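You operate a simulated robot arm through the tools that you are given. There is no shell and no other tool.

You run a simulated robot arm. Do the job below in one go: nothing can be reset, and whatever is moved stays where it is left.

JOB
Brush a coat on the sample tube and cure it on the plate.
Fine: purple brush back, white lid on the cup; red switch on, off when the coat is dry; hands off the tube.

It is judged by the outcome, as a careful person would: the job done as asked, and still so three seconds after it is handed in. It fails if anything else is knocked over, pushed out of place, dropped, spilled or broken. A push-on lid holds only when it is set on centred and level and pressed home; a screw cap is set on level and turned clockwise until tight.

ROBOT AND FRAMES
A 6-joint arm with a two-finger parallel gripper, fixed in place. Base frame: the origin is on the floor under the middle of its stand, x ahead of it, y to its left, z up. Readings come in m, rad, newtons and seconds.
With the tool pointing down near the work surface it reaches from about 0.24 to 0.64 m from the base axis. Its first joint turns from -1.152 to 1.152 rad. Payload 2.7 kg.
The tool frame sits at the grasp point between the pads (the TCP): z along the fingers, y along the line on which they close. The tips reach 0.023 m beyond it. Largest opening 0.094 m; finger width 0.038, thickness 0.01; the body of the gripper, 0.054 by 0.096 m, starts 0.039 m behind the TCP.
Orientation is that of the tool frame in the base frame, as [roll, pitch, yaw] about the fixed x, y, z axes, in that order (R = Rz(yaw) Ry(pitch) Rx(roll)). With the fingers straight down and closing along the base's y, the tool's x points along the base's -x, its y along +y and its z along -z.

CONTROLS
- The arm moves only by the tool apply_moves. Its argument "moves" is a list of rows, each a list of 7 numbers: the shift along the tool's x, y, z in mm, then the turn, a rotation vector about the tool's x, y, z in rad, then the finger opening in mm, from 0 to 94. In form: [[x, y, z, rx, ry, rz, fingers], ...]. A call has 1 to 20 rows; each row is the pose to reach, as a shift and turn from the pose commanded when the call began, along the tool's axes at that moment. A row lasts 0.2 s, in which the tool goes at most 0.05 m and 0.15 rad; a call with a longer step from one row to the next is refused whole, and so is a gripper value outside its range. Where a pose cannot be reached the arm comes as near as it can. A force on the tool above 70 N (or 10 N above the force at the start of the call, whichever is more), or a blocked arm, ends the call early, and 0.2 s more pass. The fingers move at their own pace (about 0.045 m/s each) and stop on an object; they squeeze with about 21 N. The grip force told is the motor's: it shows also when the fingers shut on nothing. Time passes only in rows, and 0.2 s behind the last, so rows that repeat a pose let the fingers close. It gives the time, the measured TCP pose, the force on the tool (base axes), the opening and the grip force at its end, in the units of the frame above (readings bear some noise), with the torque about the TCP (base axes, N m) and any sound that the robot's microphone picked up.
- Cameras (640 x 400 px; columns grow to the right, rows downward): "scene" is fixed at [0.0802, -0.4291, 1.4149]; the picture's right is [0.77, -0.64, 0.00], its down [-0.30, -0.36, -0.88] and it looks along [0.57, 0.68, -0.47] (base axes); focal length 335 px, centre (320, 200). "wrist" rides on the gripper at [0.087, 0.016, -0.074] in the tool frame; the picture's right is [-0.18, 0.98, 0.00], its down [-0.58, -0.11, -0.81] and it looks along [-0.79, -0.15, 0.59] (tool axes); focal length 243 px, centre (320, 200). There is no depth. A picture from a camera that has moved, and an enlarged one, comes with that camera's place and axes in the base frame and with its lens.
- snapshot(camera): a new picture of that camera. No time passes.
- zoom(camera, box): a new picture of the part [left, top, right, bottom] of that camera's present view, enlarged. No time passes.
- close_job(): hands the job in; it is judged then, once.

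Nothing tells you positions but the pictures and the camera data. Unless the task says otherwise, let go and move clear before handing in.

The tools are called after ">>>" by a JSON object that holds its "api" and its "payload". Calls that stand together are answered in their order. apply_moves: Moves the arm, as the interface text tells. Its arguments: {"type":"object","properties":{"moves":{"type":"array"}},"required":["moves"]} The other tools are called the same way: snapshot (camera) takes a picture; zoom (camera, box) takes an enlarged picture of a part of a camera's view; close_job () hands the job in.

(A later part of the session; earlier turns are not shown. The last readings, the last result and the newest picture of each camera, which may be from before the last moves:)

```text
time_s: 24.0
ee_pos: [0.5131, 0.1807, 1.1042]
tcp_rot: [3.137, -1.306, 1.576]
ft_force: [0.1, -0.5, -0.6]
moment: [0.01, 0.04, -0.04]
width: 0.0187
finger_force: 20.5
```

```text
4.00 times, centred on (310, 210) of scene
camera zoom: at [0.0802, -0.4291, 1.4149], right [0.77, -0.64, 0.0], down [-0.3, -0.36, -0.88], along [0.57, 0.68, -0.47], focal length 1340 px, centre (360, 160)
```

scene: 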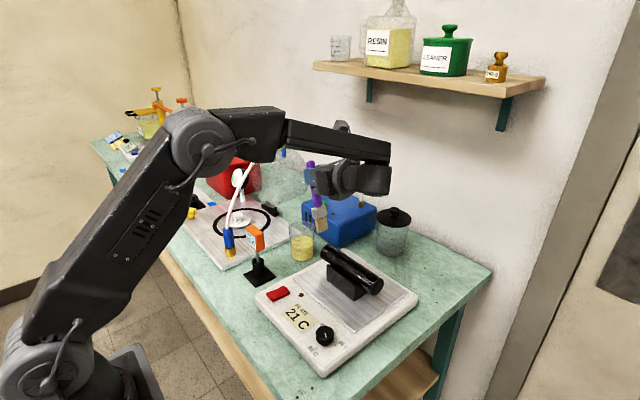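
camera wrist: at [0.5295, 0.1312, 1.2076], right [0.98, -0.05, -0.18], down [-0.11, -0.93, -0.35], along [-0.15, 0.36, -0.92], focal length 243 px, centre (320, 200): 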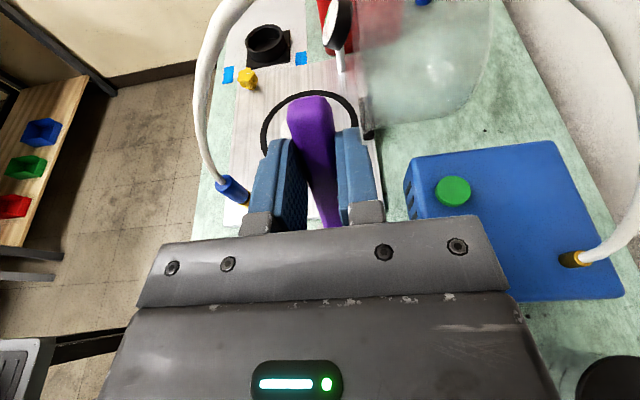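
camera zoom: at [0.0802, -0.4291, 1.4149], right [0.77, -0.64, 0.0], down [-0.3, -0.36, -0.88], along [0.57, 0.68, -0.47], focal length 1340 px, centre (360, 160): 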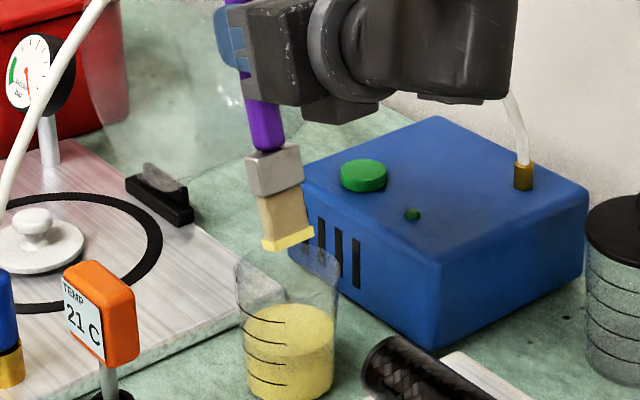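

The bristle end is loaded with yellow resin. I'll carry it over to the far (-y) end of the tube, keeping it above the tube.

>>> {"api": "apply_moves", "payload": {"moves": [[-4, -1, -20, 0, 0, 0, 8], [-8, -3, -46, 0, 0, 0, 8], [-10, -5, -74, 0, 0, 0, 8], [-14, -8, -104, 0, 0, 0, 8], [-20, -10, -134, 0, 0, 0, 8], [-26, -12, -164, 0, 0, 0, 8], [-34, -13.5, -194, 0, 0, 0, 8], [-42, -14.5, -224, 0, 0, 0, 8], [-48, -14.5, -246, 0, 0, 0, 8], [-48.5, -14.5, -256, 0, 0, 0, 8], [-48.5, -14.5, -256, 0, 0, 0, 8]]}}

>>> {"api": "snapshot", "payload": {"camera": "scene"}}

>>> {"api": "zoom", "payload": {"camera": "scene", "box": [300, 200, 420, 320]}}

>>> {"api": "snapshot", "payload": {"camera": "wrist"}}

```text
time_s: 26.4
ee_pos: [0.501, -0.0803, 1.1248]
tcp_rot: [3.138, -1.308, 1.573]
ft_force: [-0.9, -0.1, 0.0]
moment: [-0.01, 0.0, -0.02]
width: 0.0189
finger_force: 20.9
```

```text
taken
```

scene: 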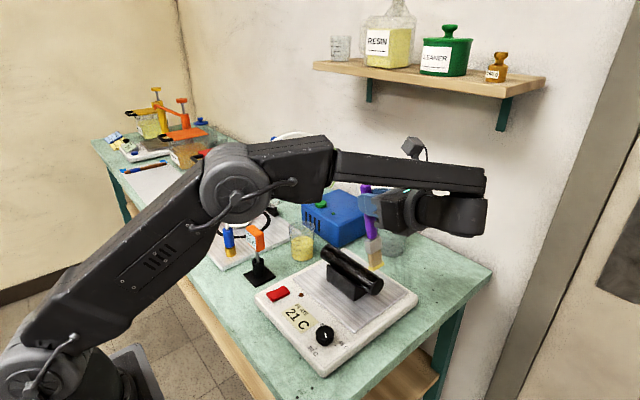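

```text
3.33 times, centred on (360, 260) of scene
camera zoom: at [0.0802, -0.4291, 1.4149], right [0.77, -0.64, 0.0], down [-0.3, -0.36, -0.88], along [0.57, 0.68, -0.47], focal length 1117 px, centre (187, 0)
```

zoom: 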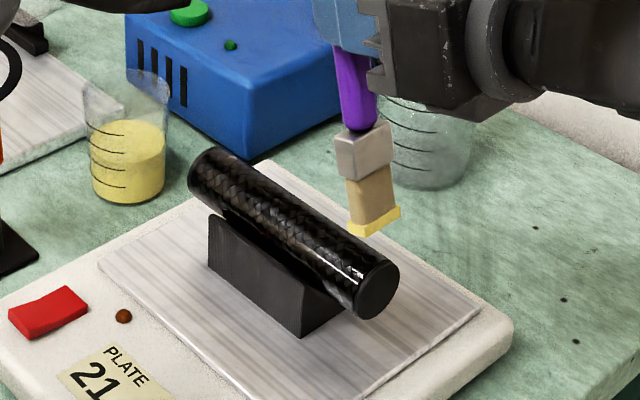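

```text
taken
camera wrist: at [0.5161, -0.1292, 1.226], right [0.98, -0.05, -0.18], down [-0.11, -0.93, -0.35], along [-0.15, 0.36, -0.92], focal length 243 px, centre (320, 200)
```

wrist: 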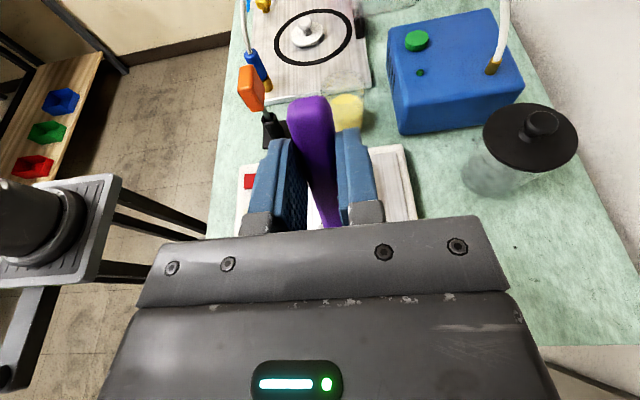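

The tip is above the -y end of the tube. I'll descend toward the tube's top in small steps, watching the force.

>>> {"api": "apply_moves", "payload": {"moves": [[-7, 0, 1.9, 0, 0, 0, 8], [-14, 0, 3.8, 0, 0, 0, 8], [-20, 0, 5.4, 0, 0, 0, 8], [-24, 0, 6.5, 0, 0, 0, 8], [-24, 0, 6.5, 0, 0, 0, 8]]}}

>>> {"api": "zoom", "payload": {"camera": "scene", "box": [310, 220, 410, 320]}}

```text
time_s: 27.6
ee_pos: [0.5, -0.0787, 1.0983]
tcp_rot: [3.14, -1.308, 1.575]
ft_force: [-0.2, 0.4, -0.1]
moment: [-0.02, 0.0, -0.01]
width: 0.0188
finger_force: 20.5
```

```text
4.00 times, centred on (360, 270) of scene
camera zoom: at [0.0802, -0.4291, 1.4149], right [0.77, -0.64, 0.0], down [-0.3, -0.36, -0.88], along [0.57, 0.68, -0.47], focal length 1340 px, centre (160, -80)
```

zoom: 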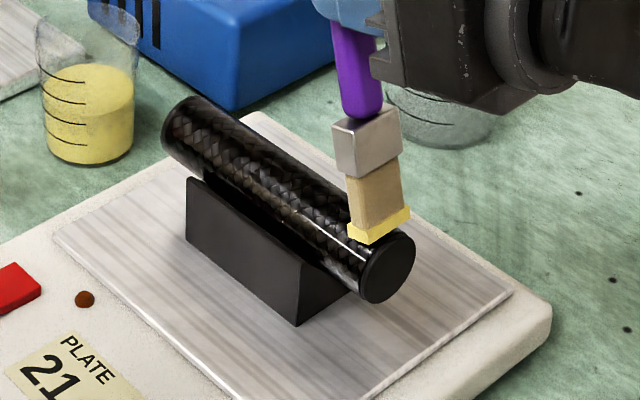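

>>> {"api": "apply_moves", "payload": {"moves": [[-1.5, 0, 0.4, 0, 0, 0, 8], [-3, 0, 0.8, 0, 0, 0, 8], [-4, 0, 1.1, 0, 0, 0, 8], [-4, 0, 1.1, 0, 0, 0, 8]]}}

>>> {"api": "zoom", "payload": {"camera": "scene", "box": [330, 240, 390, 300]}}

```text
time_s: 28.6
ee_pos: [0.5012, -0.0801, 1.0952]
tcp_rot: [3.136, -1.308, 1.578]
ft_force: [-0.2, -3.9, 7.6]
moment: [-0.55, 0.02, 0.02]
width: 0.0191
finger_force: 21.0
```

```text
6.67 times, centred on (360, 270) of scene
camera zoom: at [0.0801, -0.4291, 1.4149], right [0.77, -0.64, 0.0], down [-0.3, -0.36, -0.88], along [0.57, 0.68, -0.47], focal length 2234 px, centre (53, -267)
```

zoom: 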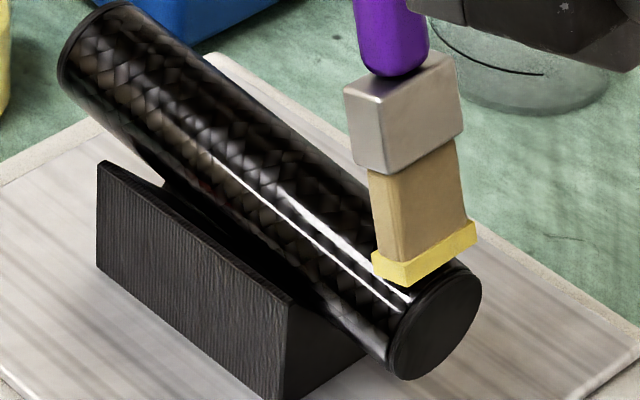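

Light contact on the tube top, about 8 N, and well centred. I'll ease off about 1 mm and make a short test stroke toward +y.

>>> {"api": "apply_moves", "payload": {"moves": [[1.0, 0, -0.3, 0, 0, 0, 8], [2.3, 0, 4.5, 0, 0, 0, 8], [3.6, 0, 9.4, 0, 0, 0, 8], [4.9, 0, 14.2, 0, 0, 0, 8], [6.2, 0, 19, 0, 0, 0, 8], [6.2, 0, 19, 0, 0, 0, 8]]}}

>>> {"api": "zoom", "payload": {"camera": "scene", "box": [320, 230, 400, 310]}}

```text
time_s: 30.0
ee_pos: [0.5007, -0.0591, 1.0959]
tcp_rot: [3.134, -1.307, 1.579]
ft_force: [0.5, -2.5, 7.5]
moment: [-0.45, -0.04, -0.02]
width: 0.0189
finger_force: 21.2
```

```text
5.00 times, centred on (360, 270) of scene
camera zoom: at [0.0801, -0.4291, 1.4149], right [0.77, -0.64, 0.0], down [-0.3, -0.36, -0.88], along [0.57, 0.68, -0.47], focal length 1675 px, centre (120, -150)
```

zoom: 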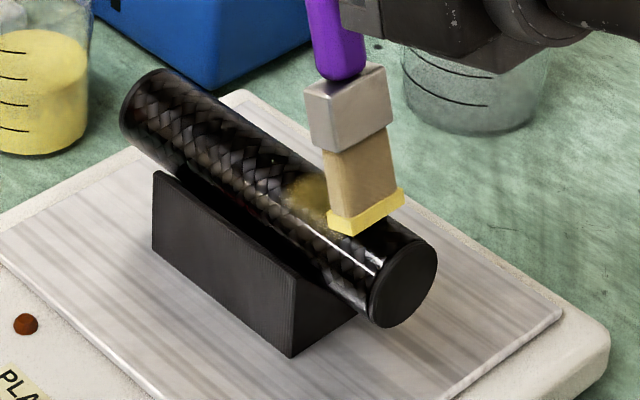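

Resin is transferring to the tube, which isn't moving. I'll carry on along to the +y end with slightly less pressure.

>>> {"api": "apply_moves", "payload": {"moves": [[3.1, 0, 9.5, 0, 0, 0, 8], [5.7, 0, 19.2, 0, 0, 0, 8], [8.3, 0, 28.8, 0, 0, 0, 8], [10.9, 0, 38.5, 0, 0, 0, 8], [13.5, 0, 48.2, 0, 0, 0, 8], [16.1, 0, 57.8, 0, 0, 0, 8], [18.8, 0, 67.5, 0, 0, 0, 8], [21.4, 0, 77.1, 0, 0, 0, 8], [24, 0, 86.8, 0, 0, 0, 8], [26.6, 0, 96.4, 0, 0, 0, 8], [29.2, 0, 106, 0, 0, 0, 8], [31.5, 0, 114.8, 0, 0, 0, 8]]}}

>>> {"api": "zoom", "payload": {"camera": "scene", "box": [310, 220, 400, 310]}}

```text
time_s: 32.6
ee_pos: [0.4991, 0.0588, 1.0957]
tcp_rot: [3.137, -1.307, 1.578]
ft_force: [0.0, -0.8, 0.7]
moment: [-0.04, -0.02, 0.0]
width: 0.0186
finger_force: 21.1
```

```text
4.44 times, centred on (355, 265) of scene
camera zoom: at [0.0802, -0.4291, 1.4149], right [0.77, -0.64, 0.0], down [-0.3, -0.36, -0.88], along [0.57, 0.68, -0.47], focal length 1489 px, centre (164, -89)
```

zoom: 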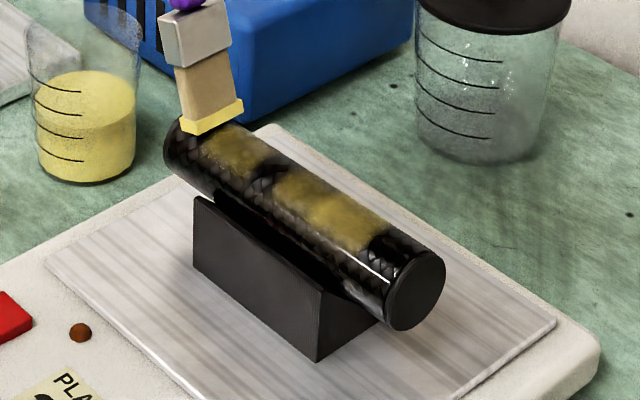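

There are patches of coat with gaps at both ends and one in the middle. I'll do a full return stroke with a bit more even pressure, reaching both ends.

>>> {"api": "apply_moves", "payload": {"moves": [[0.4, 0, 6.1, 0, 0, 0, 8], [-2.1, 0, -3.6, 0, 0, 0, 8], [-4.65, 0, -13.2, 0, 0, 0, 8], [-7.2, 0, -22.9, 0, 0, 0, 8], [-9.7, 0, -32.6, 0, 0, 0, 8], [-12.2, 0, -42.3, 0, 0, 0, 8], [-14.8, 0, -51.9, 0, 0, 0, 8], [-17.3, 0, -61.6, 0, 0, 0, 8], [-19.8, 0, -71.3, 0, 0, 0, 8], [-22.4, 0, -81, 0, 0, 0, 8], [-24.9, 0, -90.6, 0, 0, 0, 8], [-27.4, 0, -100.3, 0, 0, 0, 8], [-29.9, 0, -110, 0, 0, 0, 8], [-32.5, 0, -119.7, 0, 0, 0, 8], [-35, 0, -129.4, 0, 0, 0, 8], [-37, 0, -137.1, 0, 0, 0, 8]]}}

>>> {"api": "zoom", "payload": {"camera": "scene", "box": [310, 220, 400, 310]}}

```text
time_s: 36.0
ee_pos: [0.5008, -0.0822, 1.0957]
tcp_rot: [3.141, -1.306, 1.574]
ft_force: [-0.1, -0.1, 0.2]
moment: [0.02, 0.0, -0.02]
width: 0.0189
finger_force: 21.0
```

```text
4.44 times, centred on (355, 265) of scene
camera zoom: at [0.0802, -0.4291, 1.4149], right [0.77, -0.64, 0.0], down [-0.3, -0.36, -0.88], along [0.57, 0.68, -0.47], focal length 1489 px, centre (164, -89)
```

zoom: 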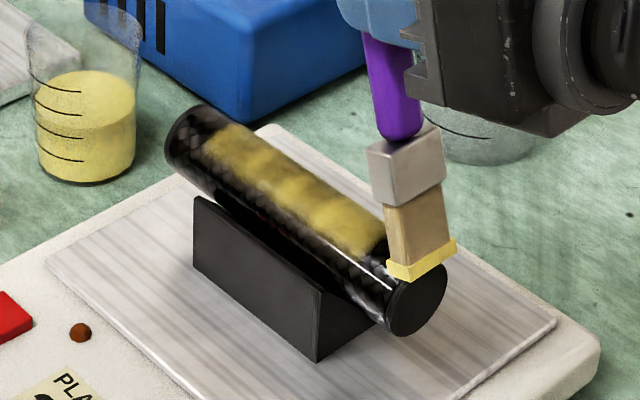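

The coat is now continuous on top except at the two ends, and the brush lost contact at this end. I'll lower slightly and work the -y end.

>>> {"api": "apply_moves", "payload": {"moves": [[-1, 0, 0.3, 0, 0, 0, 8], [-1.9, 0, 0.5, 0, 0, 0, 8], [-1.9, 0, 0.5, 0, 0, 0, 8]]}}

>>> {"api": "zoom", "payload": {"camera": "scene", "box": [330, 240, 400, 300]}}

```text
time_s: 36.8
ee_pos: [0.5006, -0.0826, 1.0942]
tcp_rot: [3.133, -1.307, 1.579]
ft_force: [-0.4, -3.0, 5.5]
moment: [-0.52, 0.0, -0.01]
width: 0.0187
finger_force: 20.8
```

```text
6.67 times, centred on (365, 270) of scene
camera zoom: at [0.0801, -0.4292, 1.4149], right [0.77, -0.64, 0.0], down [-0.3, -0.36, -0.88], along [0.57, 0.68, -0.47], focal length 2234 px, centre (20, -267)
```

zoom: 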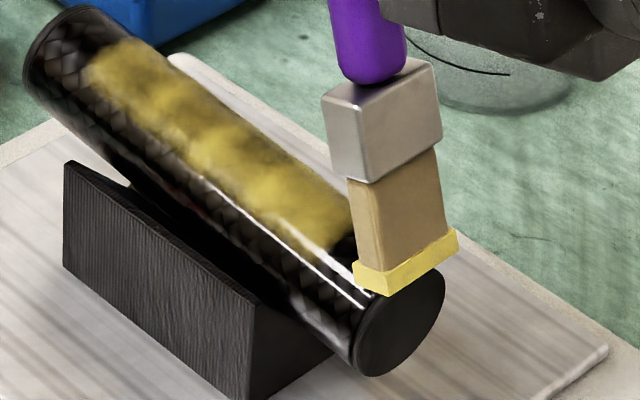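

>>> {"api": "apply_moves", "payload": {"moves": [[1.3, 0, 4.8, 0, 0, 0, 8], [2.6, 0, 9.65, 0, 0, 0, 8], [3.9, 0, 14.5, 0, 0, 0, 8], [5.2, 0, 19.3, 0, 0, 0, 8], [7.8, 0, 29, 0, 0, 0, 8], [10.4, 0, 38.6, 0, 0, 0, 8]]}}

>>> {"api": "zoom", "payload": {"camera": "scene", "box": [310, 230, 400, 310]}}

```text
time_s: 38.2
ee_pos: [0.5001, -0.0425, 1.095]
tcp_rot: [3.14, -1.307, 1.573]
ft_force: [-0.9, -1.5, 4.7]
moment: [-0.28, 0.01, 0.04]
width: 0.0187
finger_force: 21.5
```

```text
5.00 times, centred on (355, 270) of scene
camera zoom: at [0.0801, -0.4291, 1.4149], right [0.77, -0.64, 0.0], down [-0.3, -0.36, -0.88], along [0.57, 0.68, -0.47], focal length 1675 px, centre (145, -150)
```

zoom: 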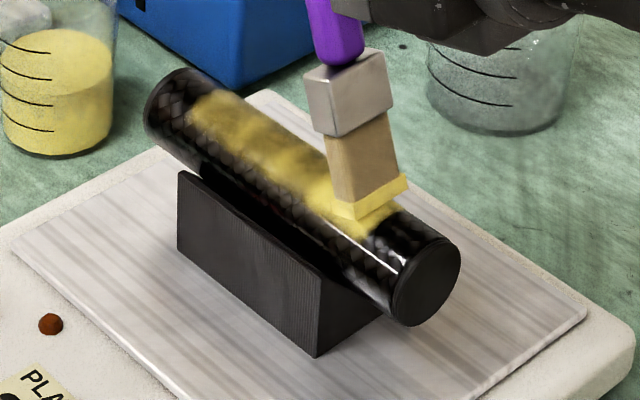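

>>> {"api": "apply_moves", "payload": {"moves": [[2.6, 0, 9.65, 0, 0, 0, 8], [5.2, 0, 19.3, 0, 0, 0, 8], [7.8, 0, 29, 0, 0, 0, 8], [10.4, 0, 38.6, 0, 0, 0, 8], [13, 0, 48.3, 0, 0, 0, 8], [15.6, 0, 57.9, 0, 0, 0, 8], [18.2, 0, 67.6, 0, 0, 0, 8], [20.8, 0, 77.2, 0, 0, 0, 8], [23.4, 0, 86.9, 0, 0, 0, 8], [26, 0, 96.5, 0, 0, 0, 8], [27.6, 0, 102, 0, 0, 0, 8]]}}

>>> {"api": "zoom", "payload": {"camera": "scene", "box": [310, 230, 400, 310]}}

```text
time_s: 40.6
ee_pos: [0.501, 0.0634, 1.0944]
tcp_rot: [3.137, -1.306, 1.577]
ft_force: [0.0, 0.5, -0.2]
moment: [0.03, 0.01, -0.03]
width: 0.0191
finger_force: 20.6
```

```text
5.00 times, centred on (355, 270) of scene
camera zoom: at [0.0802, -0.4291, 1.4149], right [0.77, -0.64, 0.0], down [-0.3, -0.36, -0.88], along [0.57, 0.68, -0.47], focal length 1675 px, centre (145, -150)
```

zoom: 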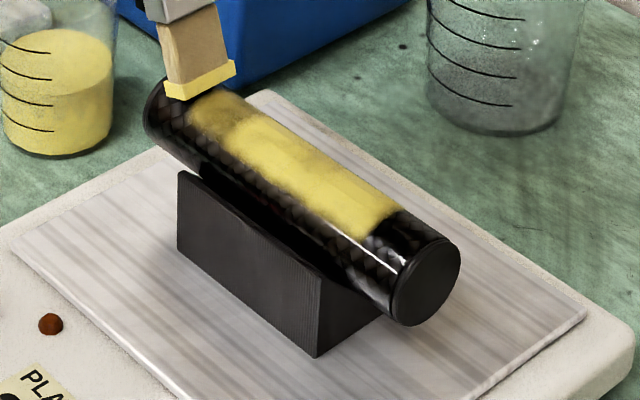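

The middle is well coated and the +y end is thinner because contact was lost there. I'll lower until it touches here.

>>> {"api": "apply_moves", "payload": {"moves": [[-1.3, 0, -4.8, 0, 0, 0, 8], [-2.3, 0, -4.5, 0, 0, 0, 8], [-3.3, 0, -4.3, 0, 0, 0, 8], [-3.3, 0, -4.3, 0, 0, 0, 8]]}}

>>> {"api": "zoom", "payload": {"camera": "scene", "box": [300, 220, 390, 300]}}

```text
time_s: 41.6
ee_pos: [0.4994, 0.0594, 1.094]
tcp_rot: [3.128, -1.31, 1.584]
ft_force: [0.0, 3.7, 10.1]
moment: [0.31, -0.02, 0.01]
width: 0.019
finger_force: 21.2
```

```text
5.00 times, centred on (345, 260) of scene
camera zoom: at [0.0801, -0.429, 1.4149], right [0.77, -0.64, 0.0], down [-0.3, -0.36, -0.88], along [0.57, 0.68, -0.47], focal length 1675 px, centre (195, -100)
```

zoom: 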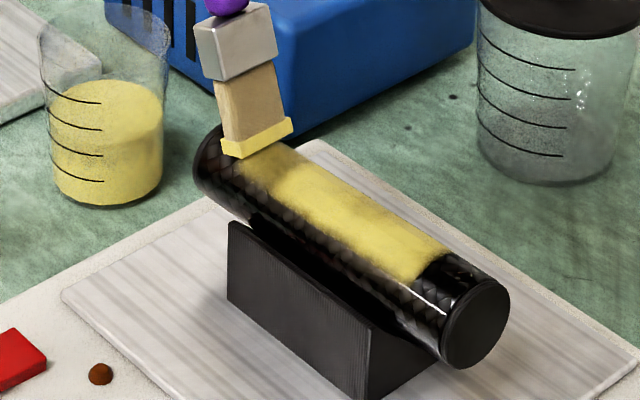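

Good contact at this end and the coat fills in. One more smoothing stroke back toward -y at light pressure.

>>> {"api": "apply_moves", "payload": {"moves": [[0.8, 0, -0.2, 0, 0, 0, 8], [-1.7, 0, -9.9, 0, 0, 0, 8], [-4.3, 0, -19.6, 0, 0, 0, 8], [-6.8, 0, -29.2, 0, 0, 0, 8], [-9.3, 0, -38.9, 0, 0, 0, 8], [-11.8, 0, -48.6, 0, 0, 0, 8], [-14.4, 0, -58.3, 0, 0, 0, 8], [-16.9, 0, -68, 0, 0, 0, 8], [-19.4, 0, -77.6, 0, 0, 0, 8], [-21.9, 0, -87.3, 0, 0, 0, 8], [-24.4, 0, -97, 0, 0, 0, 8], [-26.9, 0, -106.7, 0, 0, 0, 8], [-29.5, 0, -116.3, 0, 0, 0, 8], [-32, 0, -126, 0, 0, 0, 8]]}}

>>> {"api": "zoom", "payload": {"camera": "scene", "box": [310, 230, 400, 310]}}

```text
time_s: 44.6
ee_pos: [0.4995, -0.072, 1.0934]
tcp_rot: [-3.135, -1.307, 1.566]
ft_force: [-0.7, -0.3, 0.1]
moment: [0.01, -0.02, 0.01]
width: 0.0187
finger_force: 21.3
```

```text
5.00 times, centred on (355, 270) of scene
camera zoom: at [0.0802, -0.4291, 1.4149], right [0.77, -0.64, 0.0], down [-0.3, -0.36, -0.88], along [0.57, 0.68, -0.47], focal length 1675 px, centre (145, -150)
```

zoom: 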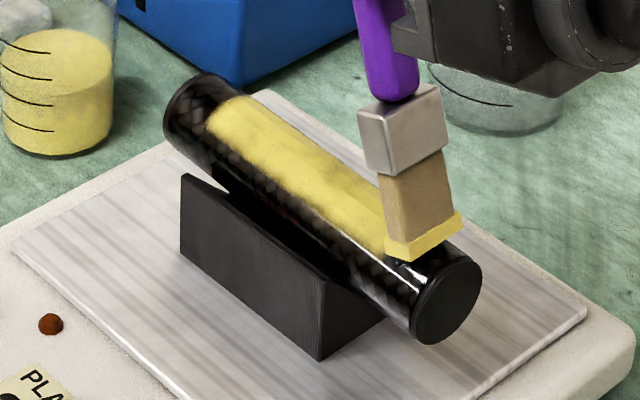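

The coat now looks even, but the tube seems to have crept about 1 cm toward -y in its cradle during that push stroke. I'll lift off and measure that.

>>> {"api": "apply_moves", "payload": {"moves": [[10, 0, -2.7, 0, 0, 0, 8], [25, 0, -6.8, 0, 0, 0, 8], [45, 0, -12.2, 0, 0, 0, 8], [65, 0, -17.6, 0, 0, 0, 8], [65, 0, -17.6, 0, 0, 0, 8]]}}

>>> {"api": "zoom", "payload": {"camera": "scene", "box": [310, 230, 400, 310]}}

>>> {"api": "zoom", "payload": {"camera": "scene", "box": [330, 170, 430, 270]}}

```text
time_s: 45.8
ee_pos: [0.4985, -0.0727, 1.1611]
tcp_rot: [3.141, -1.307, 1.574]
ft_force: [0.1, 0.2, -0.6]
moment: [0.03, 0.02, -0.03]
width: 0.019
finger_force: 21.0
```

```text
5.00 times, centred on (355, 270) of scene
camera zoom: at [0.0802, -0.4291, 1.4149], right [0.77, -0.64, 0.0], down [-0.3, -0.36, -0.88], along [0.57, 0.68, -0.47], focal length 1675 px, centre (145, -150)
```

zoom: 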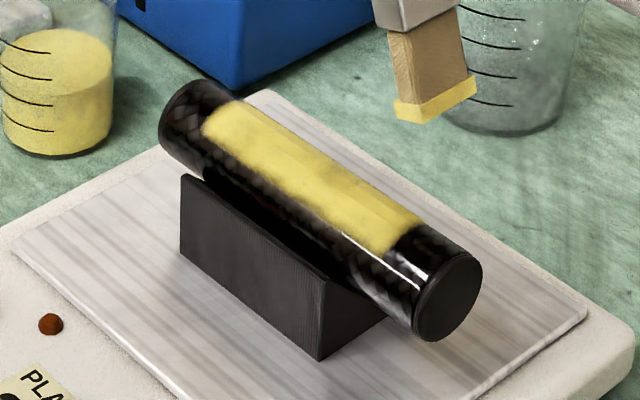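

```text
4.00 times, centred on (380, 220) of scene
camera zoom: at [0.0802, -0.4291, 1.4149], right [0.77, -0.64, 0.0], down [-0.3, -0.36, -0.88], along [0.57, 0.68, -0.47], focal length 1340 px, centre (80, 120)
```

zoom: 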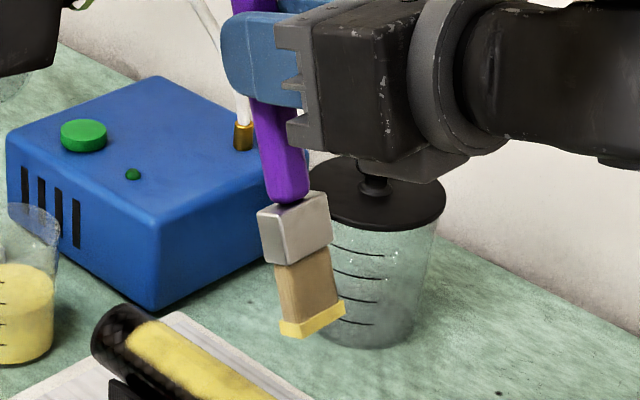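

The coat is a clean, even yellow band. The tube slid roughly 11 mm along the cradle, so I'll use a gentle brush stroke in the +y direction to ease it back. First I'll move down near mid-tube.

>>> {"api": "apply_moves", "payload": {"moves": [[2, 0, 18, 0, 0, 0, 8], [4, 0, 36, 0, 0, 0, 8], [-16, 0, 45, 0, 0, 0, 8], [-36, 0, 51, 0, 0, 0, 8], [-47, 0, 54, 0, 0, 0, 8], [-51.4, 0, 55.3, 0, 0, 0, 8], [-51.4, 0, 55.3, 0, 0, 0, 8]]}}

>>> {"api": "zoom", "payload": {"camera": "scene", "box": [310, 230, 400, 310]}}

```text
time_s: 47.4
ee_pos: [0.5007, -0.0323, 1.098]
tcp_rot: [3.138, -1.308, 1.575]
ft_force: [-0.8, -0.1, -0.4]
moment: [0.01, -0.04, -0.01]
width: 0.019
finger_force: 21.6
```

```text
5.00 times, centred on (355, 270) of scene
camera zoom: at [0.0802, -0.4291, 1.4149], right [0.77, -0.64, 0.0], down [-0.3, -0.36, -0.88], along [0.57, 0.68, -0.47], focal length 1675 px, centre (145, -150)
```

zoom: 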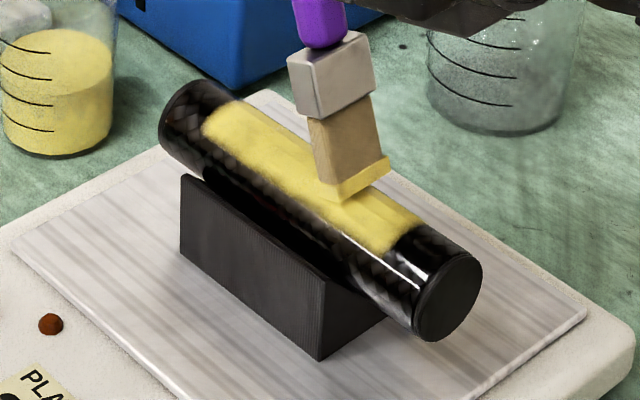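

>>> {"api": "apply_moves", "payload": {"moves": [[-2, 0, 0.5, 0, 0, 0, 8], [-4, 0, 1, 0, 0, 0, 8], [-5, 0, 1.3, 0, 0, 0, 8], [-5, 0, 1.3, 0, 0, 0, 8]]}}

```text
time_s: 48.4
ee_pos: [0.5002, -0.0325, 1.0932]
tcp_rot: [3.127, -1.308, 1.587]
ft_force: [0.0, -0.7, 12.3]
moment: [-0.36, -0.04, 0.02]
width: 0.019
finger_force: 20.6
```

>>> {"api": "apply_moves", "payload": {"moves": [[1, 0, 3.9, 0, 0, 0, 8], [2.1, 0, 7.7, 0, 0, 0, 8], [3.1, 0, 11.6, 0, 0, 0, 8], [3.1, 0, 11.6, 0, 0, 0, 8]]}}

>>> {"api": "zoom", "payload": {"camera": "scene", "box": [310, 230, 400, 310]}}

```text
time_s: 49.4
ee_pos: [0.4994, -0.0205, 1.0933]
tcp_rot: [-3.135, -1.307, 1.567]
ft_force: [0.0, 0.4, 0.8]
moment: [0.0, -0.04, -0.01]
width: 0.0188
finger_force: 21.7
```

```text
5.00 times, centred on (355, 270) of scene
camera zoom: at [0.0802, -0.4291, 1.4149], right [0.77, -0.64, 0.0], down [-0.3, -0.36, -0.88], along [0.57, 0.68, -0.47], focal length 1675 px, centre (145, -150)
```

zoom: 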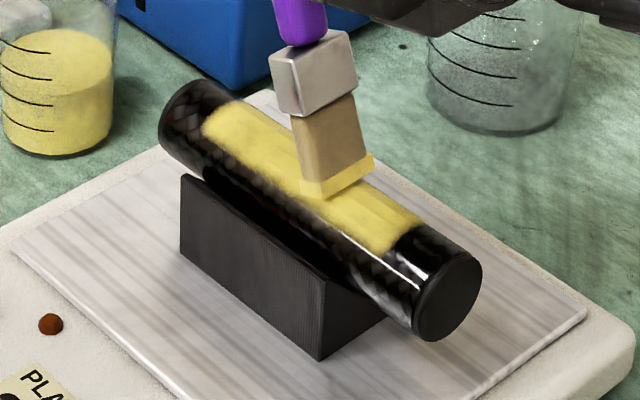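

The tube did not move and the brush simply slipped, so I'll stop pressing. Instead I'll nudge the tube's -y end gently with the dry side of the bristles. First I'll lift and go past that end.

>>> {"api": "apply_moves", "payload": {"moves": [[14, 0, -3.9, 0, 0, 0, 8], [29, 0, -7.8, 0, 0, 0, 8], [23, 0, -30, 0, 0, 0, 8], [16, 0, -56, 0, 0, 0, 8], [9, 0, -82, 0, 0, 0, 8], [0.4, 0, -113.5, 0, 0, 0, 8], [0.4, 0, -113.5, 0, 0, 0, 8]]}}

>>> {"api": "zoom", "payload": {"camera": "scene", "box": [320, 210, 420, 310]}}

```text
time_s: 51.0
ee_pos: [0.5011, -0.1297, 1.1224]
tcp_rot: [3.136, -1.308, 1.577]
ft_force: [-0.4, -0.2, -0.2]
moment: [0.02, -0.01, -0.03]
width: 0.0188
finger_force: 21.2
```

```text
4.00 times, centred on (370, 260) of scene
camera zoom: at [0.0802, -0.4291, 1.4149], right [0.77, -0.64, 0.0], down [-0.3, -0.36, -0.88], along [0.57, 0.68, -0.47], focal length 1340 px, centre (120, -40)
```

zoom: 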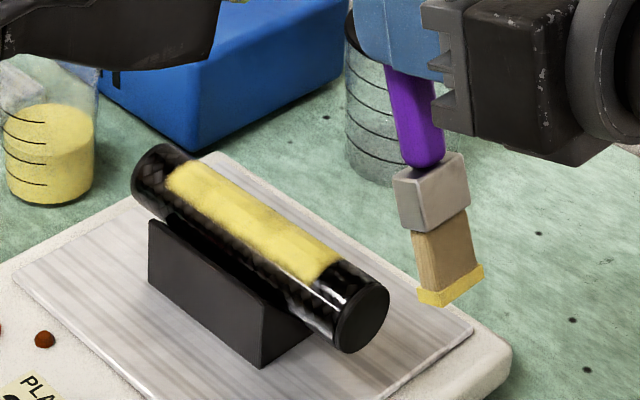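

The cap is now at y≈-0.116 (it was about -0.107), so I need to nudge it about +10 mm. I'll lower the brush beside the end and approach slowly.

>>> {"api": "apply_moves", "payload": {"moves": [[-14, 0, 3.7, 0, 0, 0, 8], [-28, 0, 7.4, 0, 0, 0, 8], [-42, 0, 11, 0, 0, 0, 8], [-54.1, 0, 14.7, 0, 0, 0, 8], [-51.5, 0, 24.3, 0, 0, 0, 8], [-49, 0, 33.5, 0, 0, 0, 8], [-49, 0, 33.5, 0, 0, 0, 8]]}}

>>> {"api": "zoom", "payload": {"camera": "scene", "box": [320, 230, 420, 310]}}

```text
time_s: 52.6
ee_pos: [0.5012, -0.1103, 1.0664]
tcp_rot: [3.137, -1.307, 1.573]
ft_force: [-0.1, 0.4, 0.6]
moment: [-0.02, -0.01, 0.01]
width: 0.019
finger_force: 20.8
```

```text
5.00 times, centred on (370, 270) of scene
camera zoom: at [0.0802, -0.4291, 1.4149], right [0.77, -0.64, 0.0], down [-0.3, -0.36, -0.88], along [0.57, 0.68, -0.47], focal length 1675 px, centre (70, -150)
```

zoom: 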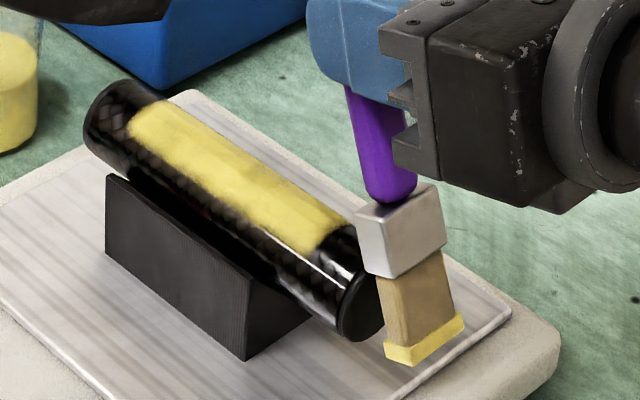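

>>> {"api": "apply_moves", "payload": {"moves": [[0.8, 0, 2.9, 0, 0, 0, 8], [1.6, 0, 5.8, 0, 0, 0, 8], [2.3, 0, 8.7, 0, 0, 0, 8], [3.1, 0, 11.6, 0, 0, 0, 8], [3.1, 0, 11.6, 0, 0, 0, 8]]}}

>>> {"api": "zoom", "payload": {"camera": "scene", "box": [320, 230, 420, 310]}}

```text
time_s: 53.8
ee_pos: [0.4997, -0.0986, 1.0668]
tcp_rot: [3.139, -1.307, 1.574]
ft_force: [0.0, -0.8, 0.7]
moment: [-0.06, 0.02, 0.01]
width: 0.019
finger_force: 21.3
```

```text
5.00 times, centred on (370, 270) of scene
camera zoom: at [0.0802, -0.4291, 1.4149], right [0.77, -0.64, 0.0], down [-0.3, -0.36, -0.88], along [0.57, 0.68, -0.47], focal length 1675 px, centre (70, -150)
```

zoom: 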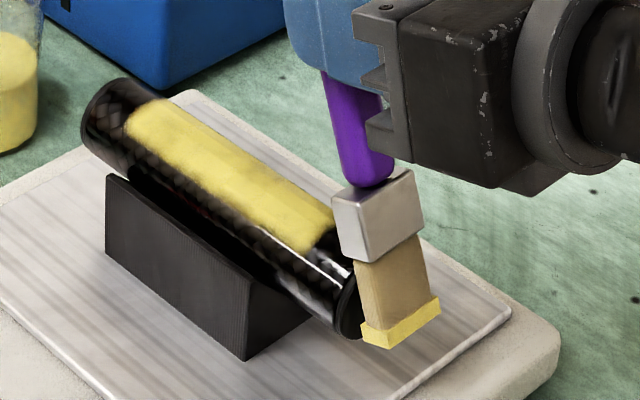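

>>> {"api": "apply_moves", "payload": {"moves": [[0.5, 0, 1.9, 0, 0, 0, 8], [1, 0, 3.9, 0, 0, 0, 8], [1.6, 0, 5.8, 0, 0, 0, 8], [2.1, 0, 7.7, 0, 0, 0, 8], [2.1, 0, 7.7, 0, 0, 0, 8]]}}

>>> {"api": "zoom", "payload": {"camera": "scene", "box": [320, 230, 420, 310]}}

```text
time_s: 55.0
ee_pos: [0.5006, -0.0904, 1.0673]
tcp_rot: [3.14, -1.308, 1.574]
ft_force: [0.3, 0.0, -0.1]
moment: [0.0, 0.01, -0.03]
width: 0.0191
finger_force: 21.3
```

```text
5.00 times, centred on (370, 270) of scene
camera zoom: at [0.0802, -0.4291, 1.4149], right [0.77, -0.64, 0.0], down [-0.3, -0.36, -0.88], along [0.57, 0.68, -0.47], focal length 1675 px, centre (70, -150)
```

zoom: 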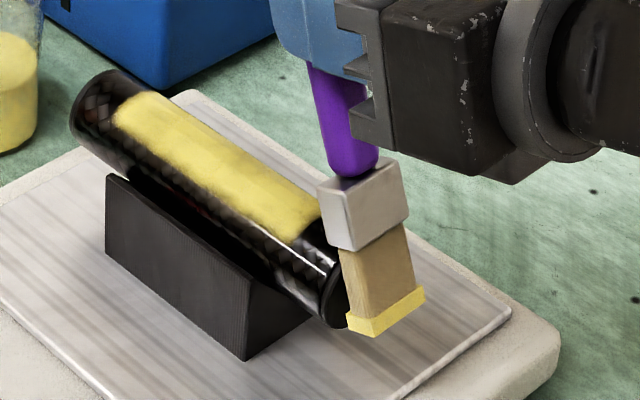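

The tube is back at its original position. I'll retreat the brush away from the end and lift.

>>> {"api": "apply_moves", "payload": {"moves": [[-2.6, 0, -9.7, 0, 0, 0, 8], [-6.5, 0, -24, 0, 0, 0, 8], [8, 0, -32, 0, 0, 0, 8], [30, 0, -38, 0, 0, 0, 8], [55, 0, -44, 0, 0, 0, 8], [80, 0, -51, 0, 0, 0, 8], [80, 0, -51, 0, 0, 0, 8]]}}

>>> {"api": "zoom", "payload": {"camera": "scene", "box": [300, 220, 420, 320]}}

>>> {"api": "snapshot", "payload": {"camera": "scene"}}

```text
time_s: 56.6
ee_pos: [0.5004, -0.117, 1.1573]
tcp_rot: [3.129, -1.305, 1.574]
ft_force: [0.6, 0.5, -0.6]
moment: [-0.02, -0.02, 0.03]
width: 0.019
finger_force: 21.1
```

```text
4.00 times, centred on (360, 270) of scene
camera zoom: at [0.0802, -0.4291, 1.4149], right [0.77, -0.64, 0.0], down [-0.3, -0.36, -0.88], along [0.57, 0.68, -0.47], focal length 1340 px, centre (160, -80)
```

zoom: 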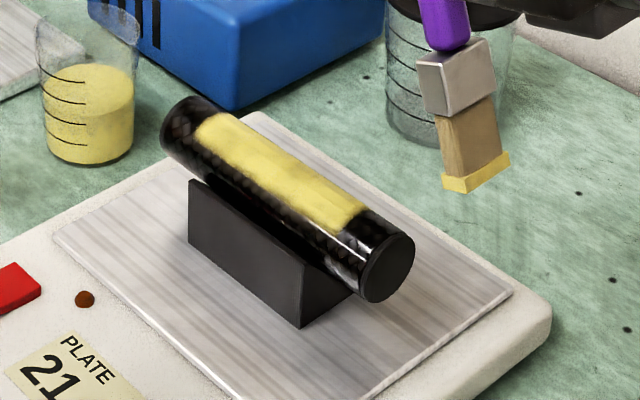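

```text
taken
```

scene: 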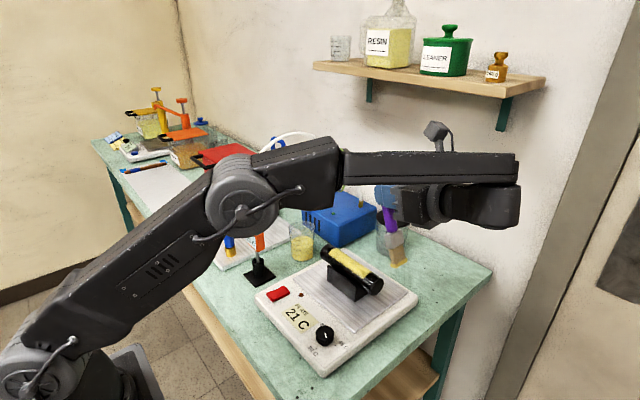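

The tube is back where it started with an even coat. Next I'll swing the brush level again and move to a spot where the wrist camera can look down the tube.

>>> {"api": "apply_moves", "payload": {"moves": [[12, -4, 10, 0, -0.08, 0, 8], [24, -10, 25, 0, -0.18, 0, 8], [36, -18, 44, 0, -0.28, 0, 8], [46, -27, 64, 0, -0.38, 0, 8], [54, -36, 84, 0, -0.48, 0, 8], [62, -45, 104, 0, -0.58, 0, 8], [70, -54, 124, 0, -0.68, 0, 8], [78, -63, 144, 0, -0.78, 0, 8], [86, -72, 164, 0, -0.88, 0, 8], [92, -81, 184, 0, -0.98, 0, 8], [98, -90, 204, 0, -1.08, 0, 8], [104, -97, 220, 0, -1.16, 0, 8], [106, -100, 227, 0, -1.2, 0, 8], [106, -100, 227, 0, -1.2, 0, 8]]}}

>>> {"api": "snapshot", "payload": {"camera": "wrist"}}

>>> {"api": "snapshot", "payload": {"camera": "scene"}}

```text
time_s: 59.6
ee_pos: [0.4004, 0.1287, 1.1998]
tcp_rot: [3.14, -0.106, 1.57]
ft_force: [-0.2, -0.2, -0.3]
moment: [0.02, 0.02, 0.0]
width: 0.0189
finger_force: 21.4
```

```text
taken
camera wrist: at [0.4142, 0.2066, 1.2825], right [0.98, -0.18, -0.02], down [-0.11, -0.66, 0.74], along [-0.15, -0.73, -0.67], focal length 243 px, centre (320, 200)
```

wrist: 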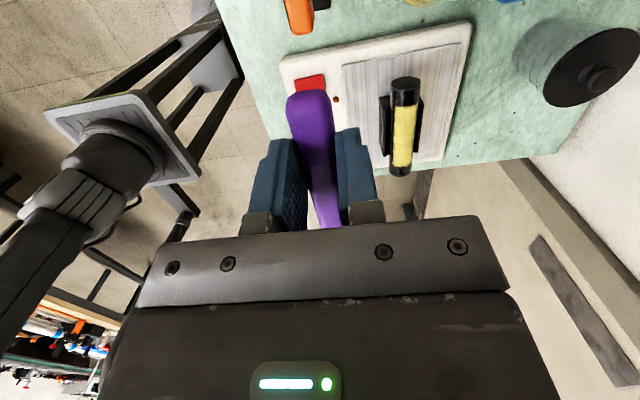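

```text
taken
```

scene: 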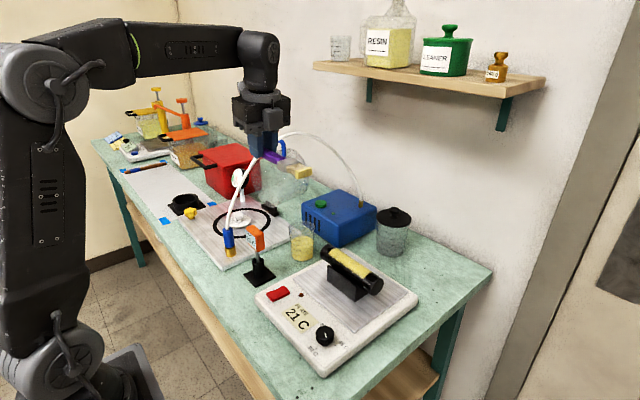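

>>> {"api": "zoom", "payload": {"camera": "wrist", "box": [360, 60, 460, 190]}}

>>> {"api": "zoom", "payload": {"camera": "scene", "box": [220, 80, 340, 200]}}

```text
3.08 times, centred on (410, 125) of wrist
camera zoom: at [0.4142, 0.2066, 1.2825], right [0.98, -0.18, -0.02], down [-0.11, -0.66, 0.74], along [-0.15, -0.73, -0.67], focal length 746 px, centre (43, 431)
```

zoom: 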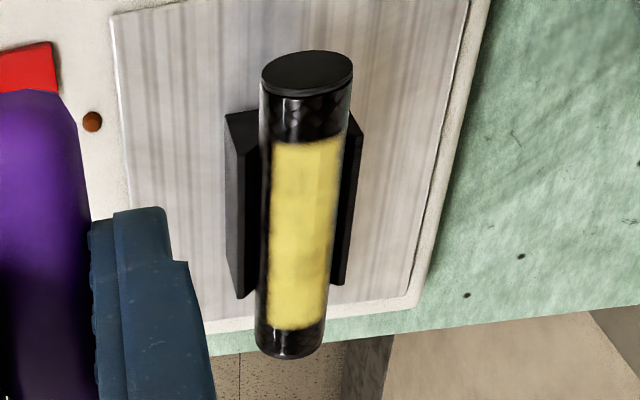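

```text
3.33 times, centred on (280, 140) of scene
camera zoom: at [0.0802, -0.4291, 1.4149], right [0.77, -0.64, 0.0], down [-0.3, -0.36, -0.88], along [0.57, 0.68, -0.47], focal length 1117 px, centre (453, 400)
```

zoom: 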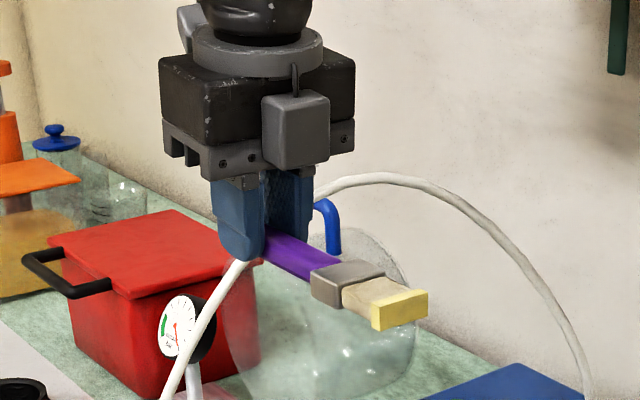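

The coat is a full, even band along the tube top. I'll take the brush, which is level again, around the front and back over its original spot.

>>> {"api": "apply_moves", "payload": {"moves": [[0, -30, 0, 0, 0, 0, 8], [0, -70, 0, 0, 0, 0, 8], [5, -105, 0, 0, 0, 0, 8], [35, -118, 4, 0, 0, 0, 8], [75, -118, 8, 0, 0, 0, 8], [115, -118, 12, 0, 0, 0, 8], [155, -118, 17, 0, 0, 0, 8], [195, -118, 21, 0, 0, 0, 8], [235, -118, 38, 0, 0, 0, 8], [270, -118, 68, 0, 0, 0, 8], [289, -118, 98, 0, 0, 0, 8], [291.8, -118, 111.5, 0, 0, 0, 8], [291.8, -118, 111.5, 0, 0, 0, 8]]}}

>>> {"api": "zoom", "payload": {"camera": "scene", "box": [110, 120, 270, 280]}}

>>> {"api": "snapshot", "payload": {"camera": "wrist"}}

```text
time_s: 62.4
ee_pos: [0.2806, 0.4301, 1.1211]
tcp_rot: [3.139, -0.108, 1.573]
ft_force: [0.0, -0.9, -1.2]
moment: [0.0, 0.0, -0.04]
width: 0.0188
finger_force: 21.4
```

```text
2.50 times, centred on (190, 200) of scene
camera zoom: at [0.0802, -0.4291, 1.4149], right [0.77, -0.64, 0.0], down [-0.3, -0.36, -0.88], along [0.57, 0.68, -0.47], focal length 838 px, centre (645, 200)
```

zoom: 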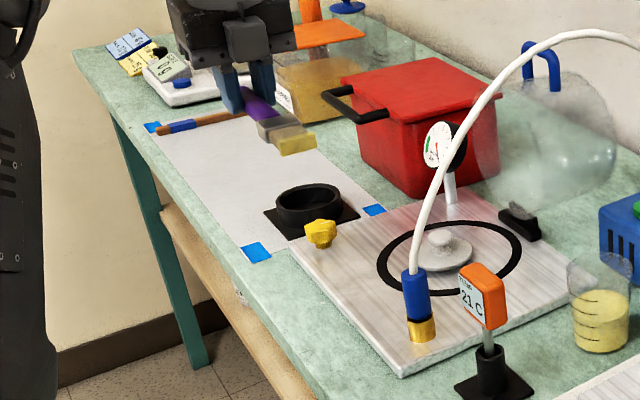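

```text
taken
camera wrist: at [0.2959, 0.5085, 1.2032], right [0.98, -0.18, -0.02], down [-0.11, -0.66, 0.74], along [-0.15, -0.72, -0.67], focal length 243 px, centre (320, 200)
```

wrist: 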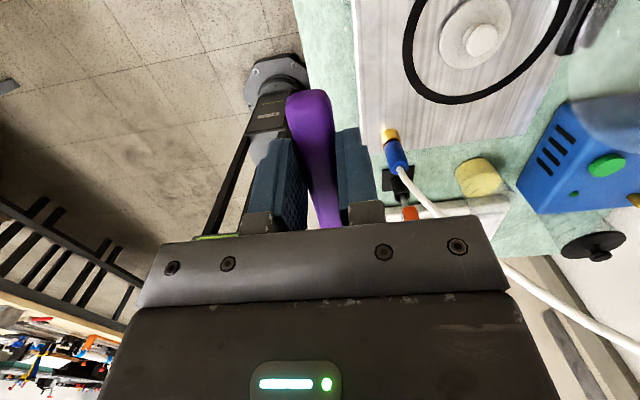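

>>> {"api": "apply_moves", "payload": {"moves": [[-3.8, 0, 35.8, 0, 0, 0, 8], [-7.6, 0, 71.6, 0, 0, 0, 8], [-11.4, 0, 107.4, 0, 0, 0, 8], [-15.3, 0, 143.2, 0, 0, 0, 8], [-18.5, 0, 174, 0, 0, 0, 8], [-21, 0, 198, 0, 0, 0, 8], [-22.7, 0, 213.8, 0, 0, 0, 8], [-22.7, 0, 213.8, 0, 0, 0, 8]]}}

>>> {"api": "zoom", "payload": {"camera": "scene", "box": [150, 200, 240, 280]}}

>>> {"api": "zoom", "payload": {"camera": "wrist", "box": [220, 20, 420, 220]}}

```text
time_s: 64.2
ee_pos: [0.2841, 0.4306, 0.9059]
tcp_rot: [-3.141, -0.106, 1.57]
ft_force: [-0.1, -0.5, -1.2]
moment: [0.02, -0.02, 0.0]
width: 0.0189
finger_force: 20.8
```

```text
5.00 times, centred on (195, 240) of scene
camera zoom: at [0.0802, -0.4291, 1.4149], right [0.77, -0.64, 0.0], down [-0.3, -0.36, -0.88], along [0.57, 0.68, -0.47], focal length 1675 px, centre (945, 0)
```

zoom: 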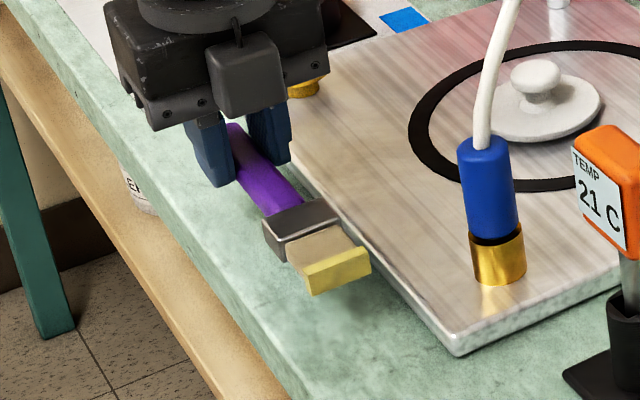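

```text
2.00 times, centred on (320, 120) of wrist
camera zoom: at [0.2988, 0.5085, 0.9885], right [0.98, -0.18, -0.02], down [-0.11, -0.66, 0.74], along [-0.15, -0.72, -0.67], focal length 485 px, centre (320, 360)
```

zoom: 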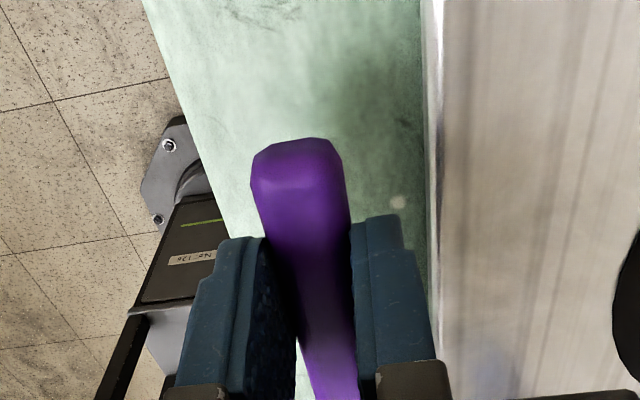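

>>> {"api": "apply_moves", "payload": {"moves": [[-1, 0, 9, 0, 0, 0, 8], [-1.8, 0, 17, 0, 0, 0, 8], [-2.4, 0, 23, 0, 0, 0, 8], [-2.9, 0, 27.5, 0, 0, 0, 8], [-2.9, 0, 27.5, 0, 0, 0, 8]]}}

>>> {"api": "zoom", "payload": {"camera": "scene", "box": [150, 200, 240, 280]}}

```text
time_s: 65.4
ee_pos: [0.2834, 0.4303, 0.8777]
tcp_rot: [-3.141, -0.107, 1.573]
ft_force: [0.1, 0.2, -0.2]
moment: [0.03, 0.04, 0.03]
width: 0.0188
finger_force: 20.9
```

```text
5.00 times, centred on (195, 240) of scene
camera zoom: at [0.0802, -0.4291, 1.4149], right [0.77, -0.64, 0.0], down [-0.3, -0.36, -0.88], along [0.57, 0.68, -0.47], focal length 1675 px, centre (945, 0)
```

zoom: 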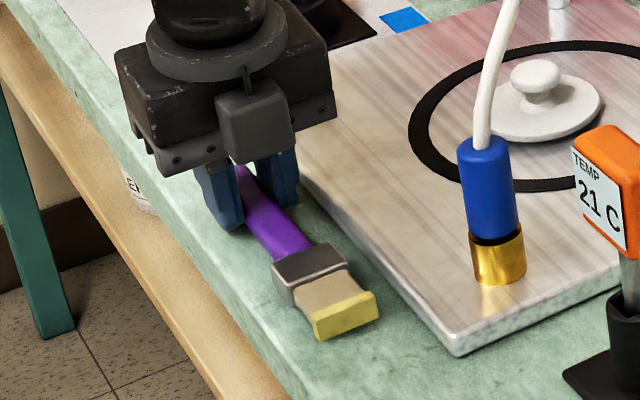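

>>> {"api": "apply_moves", "payload": {"moves": [[-0.1, 0, 0.8, 0, 0, 0, 8], [-0.2, 0, 1.6, 0, 0, 0, 8], [-0.2, 0, 1.6, 0, 0, 0, 8]]}}

```text
time_s: 66.2
ee_pos: [0.2829, 0.4309, 0.8753]
tcp_rot: [3.141, -0.106, 1.571]
ft_force: [0.3, -0.8, -0.8]
moment: [0.0, -0.01, 0.02]
width: 0.0191
finger_force: 21.2
```

>>> {"api": "apply_moves", "payload": {"moves": [[-0.1, 0, 0.7, 0, 0, 0, 8], [-0.1, 0, 1.2, 0, 0, 0, 8], [-0.1, 0, 1.2, 0, 0, 0, 8]]}}

>>> {"api": "zoom", "payload": {"camera": "scene", "box": [165, 215, 225, 275]}}

```text
time_s: 67.0
ee_pos: [0.2828, 0.4301, 0.8746]
tcp_rot: [3.14, -0.108, 1.572]
ft_force: [0.3, -0.7, 1.8]
moment: [-0.05, 0.01, -0.03]
width: 0.0187
finger_force: 21.1
```

```text
6.67 times, centred on (195, 245) of scene
camera zoom: at [0.0802, -0.4291, 1.4149], right [0.77, -0.64, 0.0], down [-0.3, -0.36, -0.88], along [0.57, 0.68, -0.47], focal length 2234 px, centre (1153, -100)
```

zoom: 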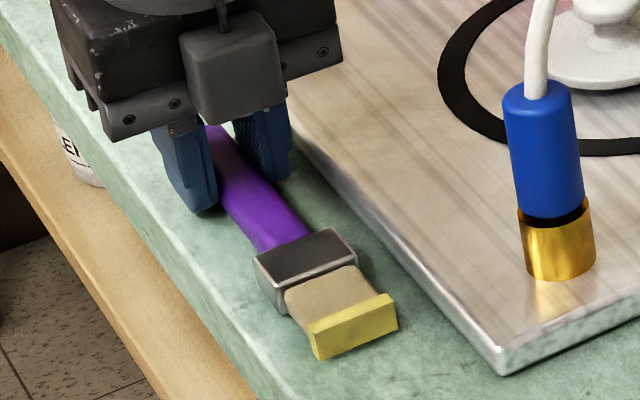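

The brush is resting on the table in its old place. I'll open just enough to release it.

>>> {"api": "apply_moves", "payload": {"moves": [[0, 0, 0, 0, 0, 0, 22], [0, 0, 0, 0, 0, 0, 26], [0, 0, 0, 0, 0, 0, 30], [0, 0, 0, 0, 0, 0, 30], [0.5, 0, -5, 0, 0, 0, 30], [1.6, 0, -15, 0, 0, 0, 30], [3.2, 0, -30, 0, 0, 0, 30], [6, 0, -60, 0, 0, 0, 30], [10, 0, -100, 0, 0, 0, 30], [10, 0, -100, 0, 0, 0, 30]]}}

>>> {"api": "zoom", "payload": {"camera": "scene", "box": [165, 215, 225, 275]}}

>>> {"api": "snapshot", "payload": {"camera": "wrist"}}

```text
time_s: 69.2
ee_pos: [0.2831, 0.4301, 0.9776]
tcp_rot: [3.141, -0.108, 1.572]
ft_force: [-0.3, -0.9, 0.2]
moment: [-0.01, 0.0, -0.01]
width: 0.0299
finger_force: 0.0
```

```text
6.67 times, centred on (195, 245) of scene
camera zoom: at [0.0802, -0.4291, 1.4149], right [0.77, -0.64, 0.0], down [-0.3, -0.36, -0.88], along [0.57, 0.68, -0.47], focal length 2234 px, centre (1153, -100)
```

zoom: 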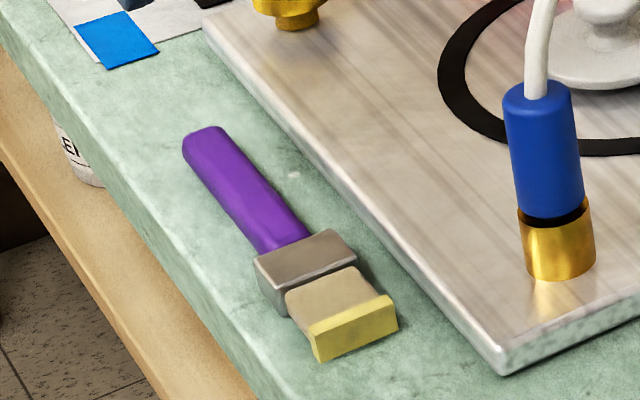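

```text
taken
camera wrist: at [0.2971, 0.5079, 1.0591], right [0.98, -0.18, -0.02], down [-0.11, -0.66, 0.74], along [-0.15, -0.73, -0.67], focal length 243 px, centre (320, 200)
```

wrist: 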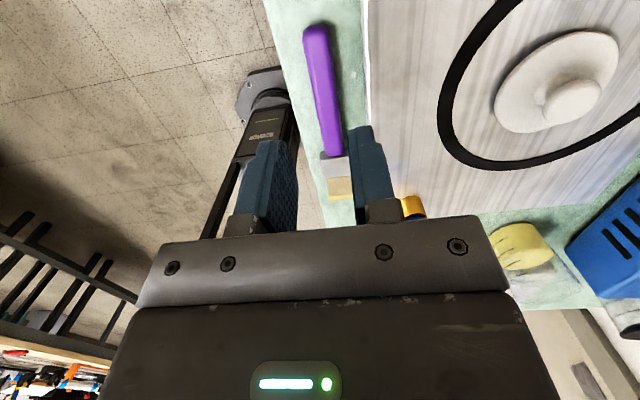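

The brush is back exactly where it was. Now for the white lid near (0.448, 0.394): I'll move above it with a slight lean and the fingers opened to look at its knob.

>>> {"api": "apply_moves", "payload": {"moves": [[0, 10, -20, 0, 0.02, 0, 30], [-4, 30, -45, 0, 0.04, 0, 40], [-10, 65, -55.5, 0, 0.06, 0, 50], [-18, 100, -55.5, 0, 0.08, 0, 60], [-25, 135, -55.5, 0, 0.093, 0, 60], [-30.2, 165, -55.5, 0, 0.093, 0, 60], [-30.2, 165, -55.5, 0, 0.093, 0, 60]]}}

>>> {"api": "snapshot", "payload": {"camera": "wrist"}}

>>> {"api": "zoom", "payload": {"camera": "scene", "box": [180, 100, 340, 260]}}

```text
time_s: 70.8
ee_pos: [0.4473, 0.3946, 1.0271]
tcp_rot: [3.14, -0.199, 1.572]
ft_force: [-0.4, 0.1, -0.2]
moment: [0.03, 0.01, 0.02]
width: 0.0599
finger_force: 0.0
```

```text
taken
camera wrist: at [0.4608, 0.4642, 1.1176], right [0.98, -0.18, -0.04], down [-0.11, -0.73, 0.67], along [-0.15, -0.66, -0.74], focal length 243 px, centre (320, 200)
```

wrist: 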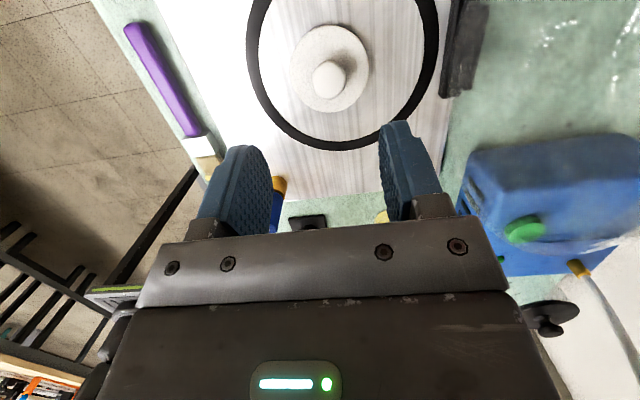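

```text
2.50 times, centred on (260, 180) of scene
camera zoom: at [0.0802, -0.4291, 1.4149], right [0.77, -0.64, 0.0], down [-0.3, -0.36, -0.88], along [0.57, 0.68, -0.47], focal length 838 px, centre (470, 250)
```

zoom: 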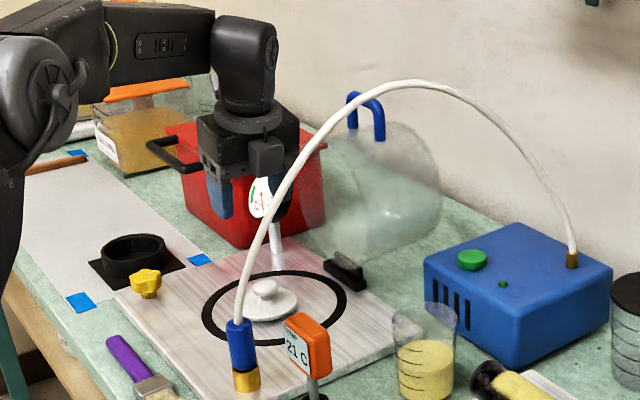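

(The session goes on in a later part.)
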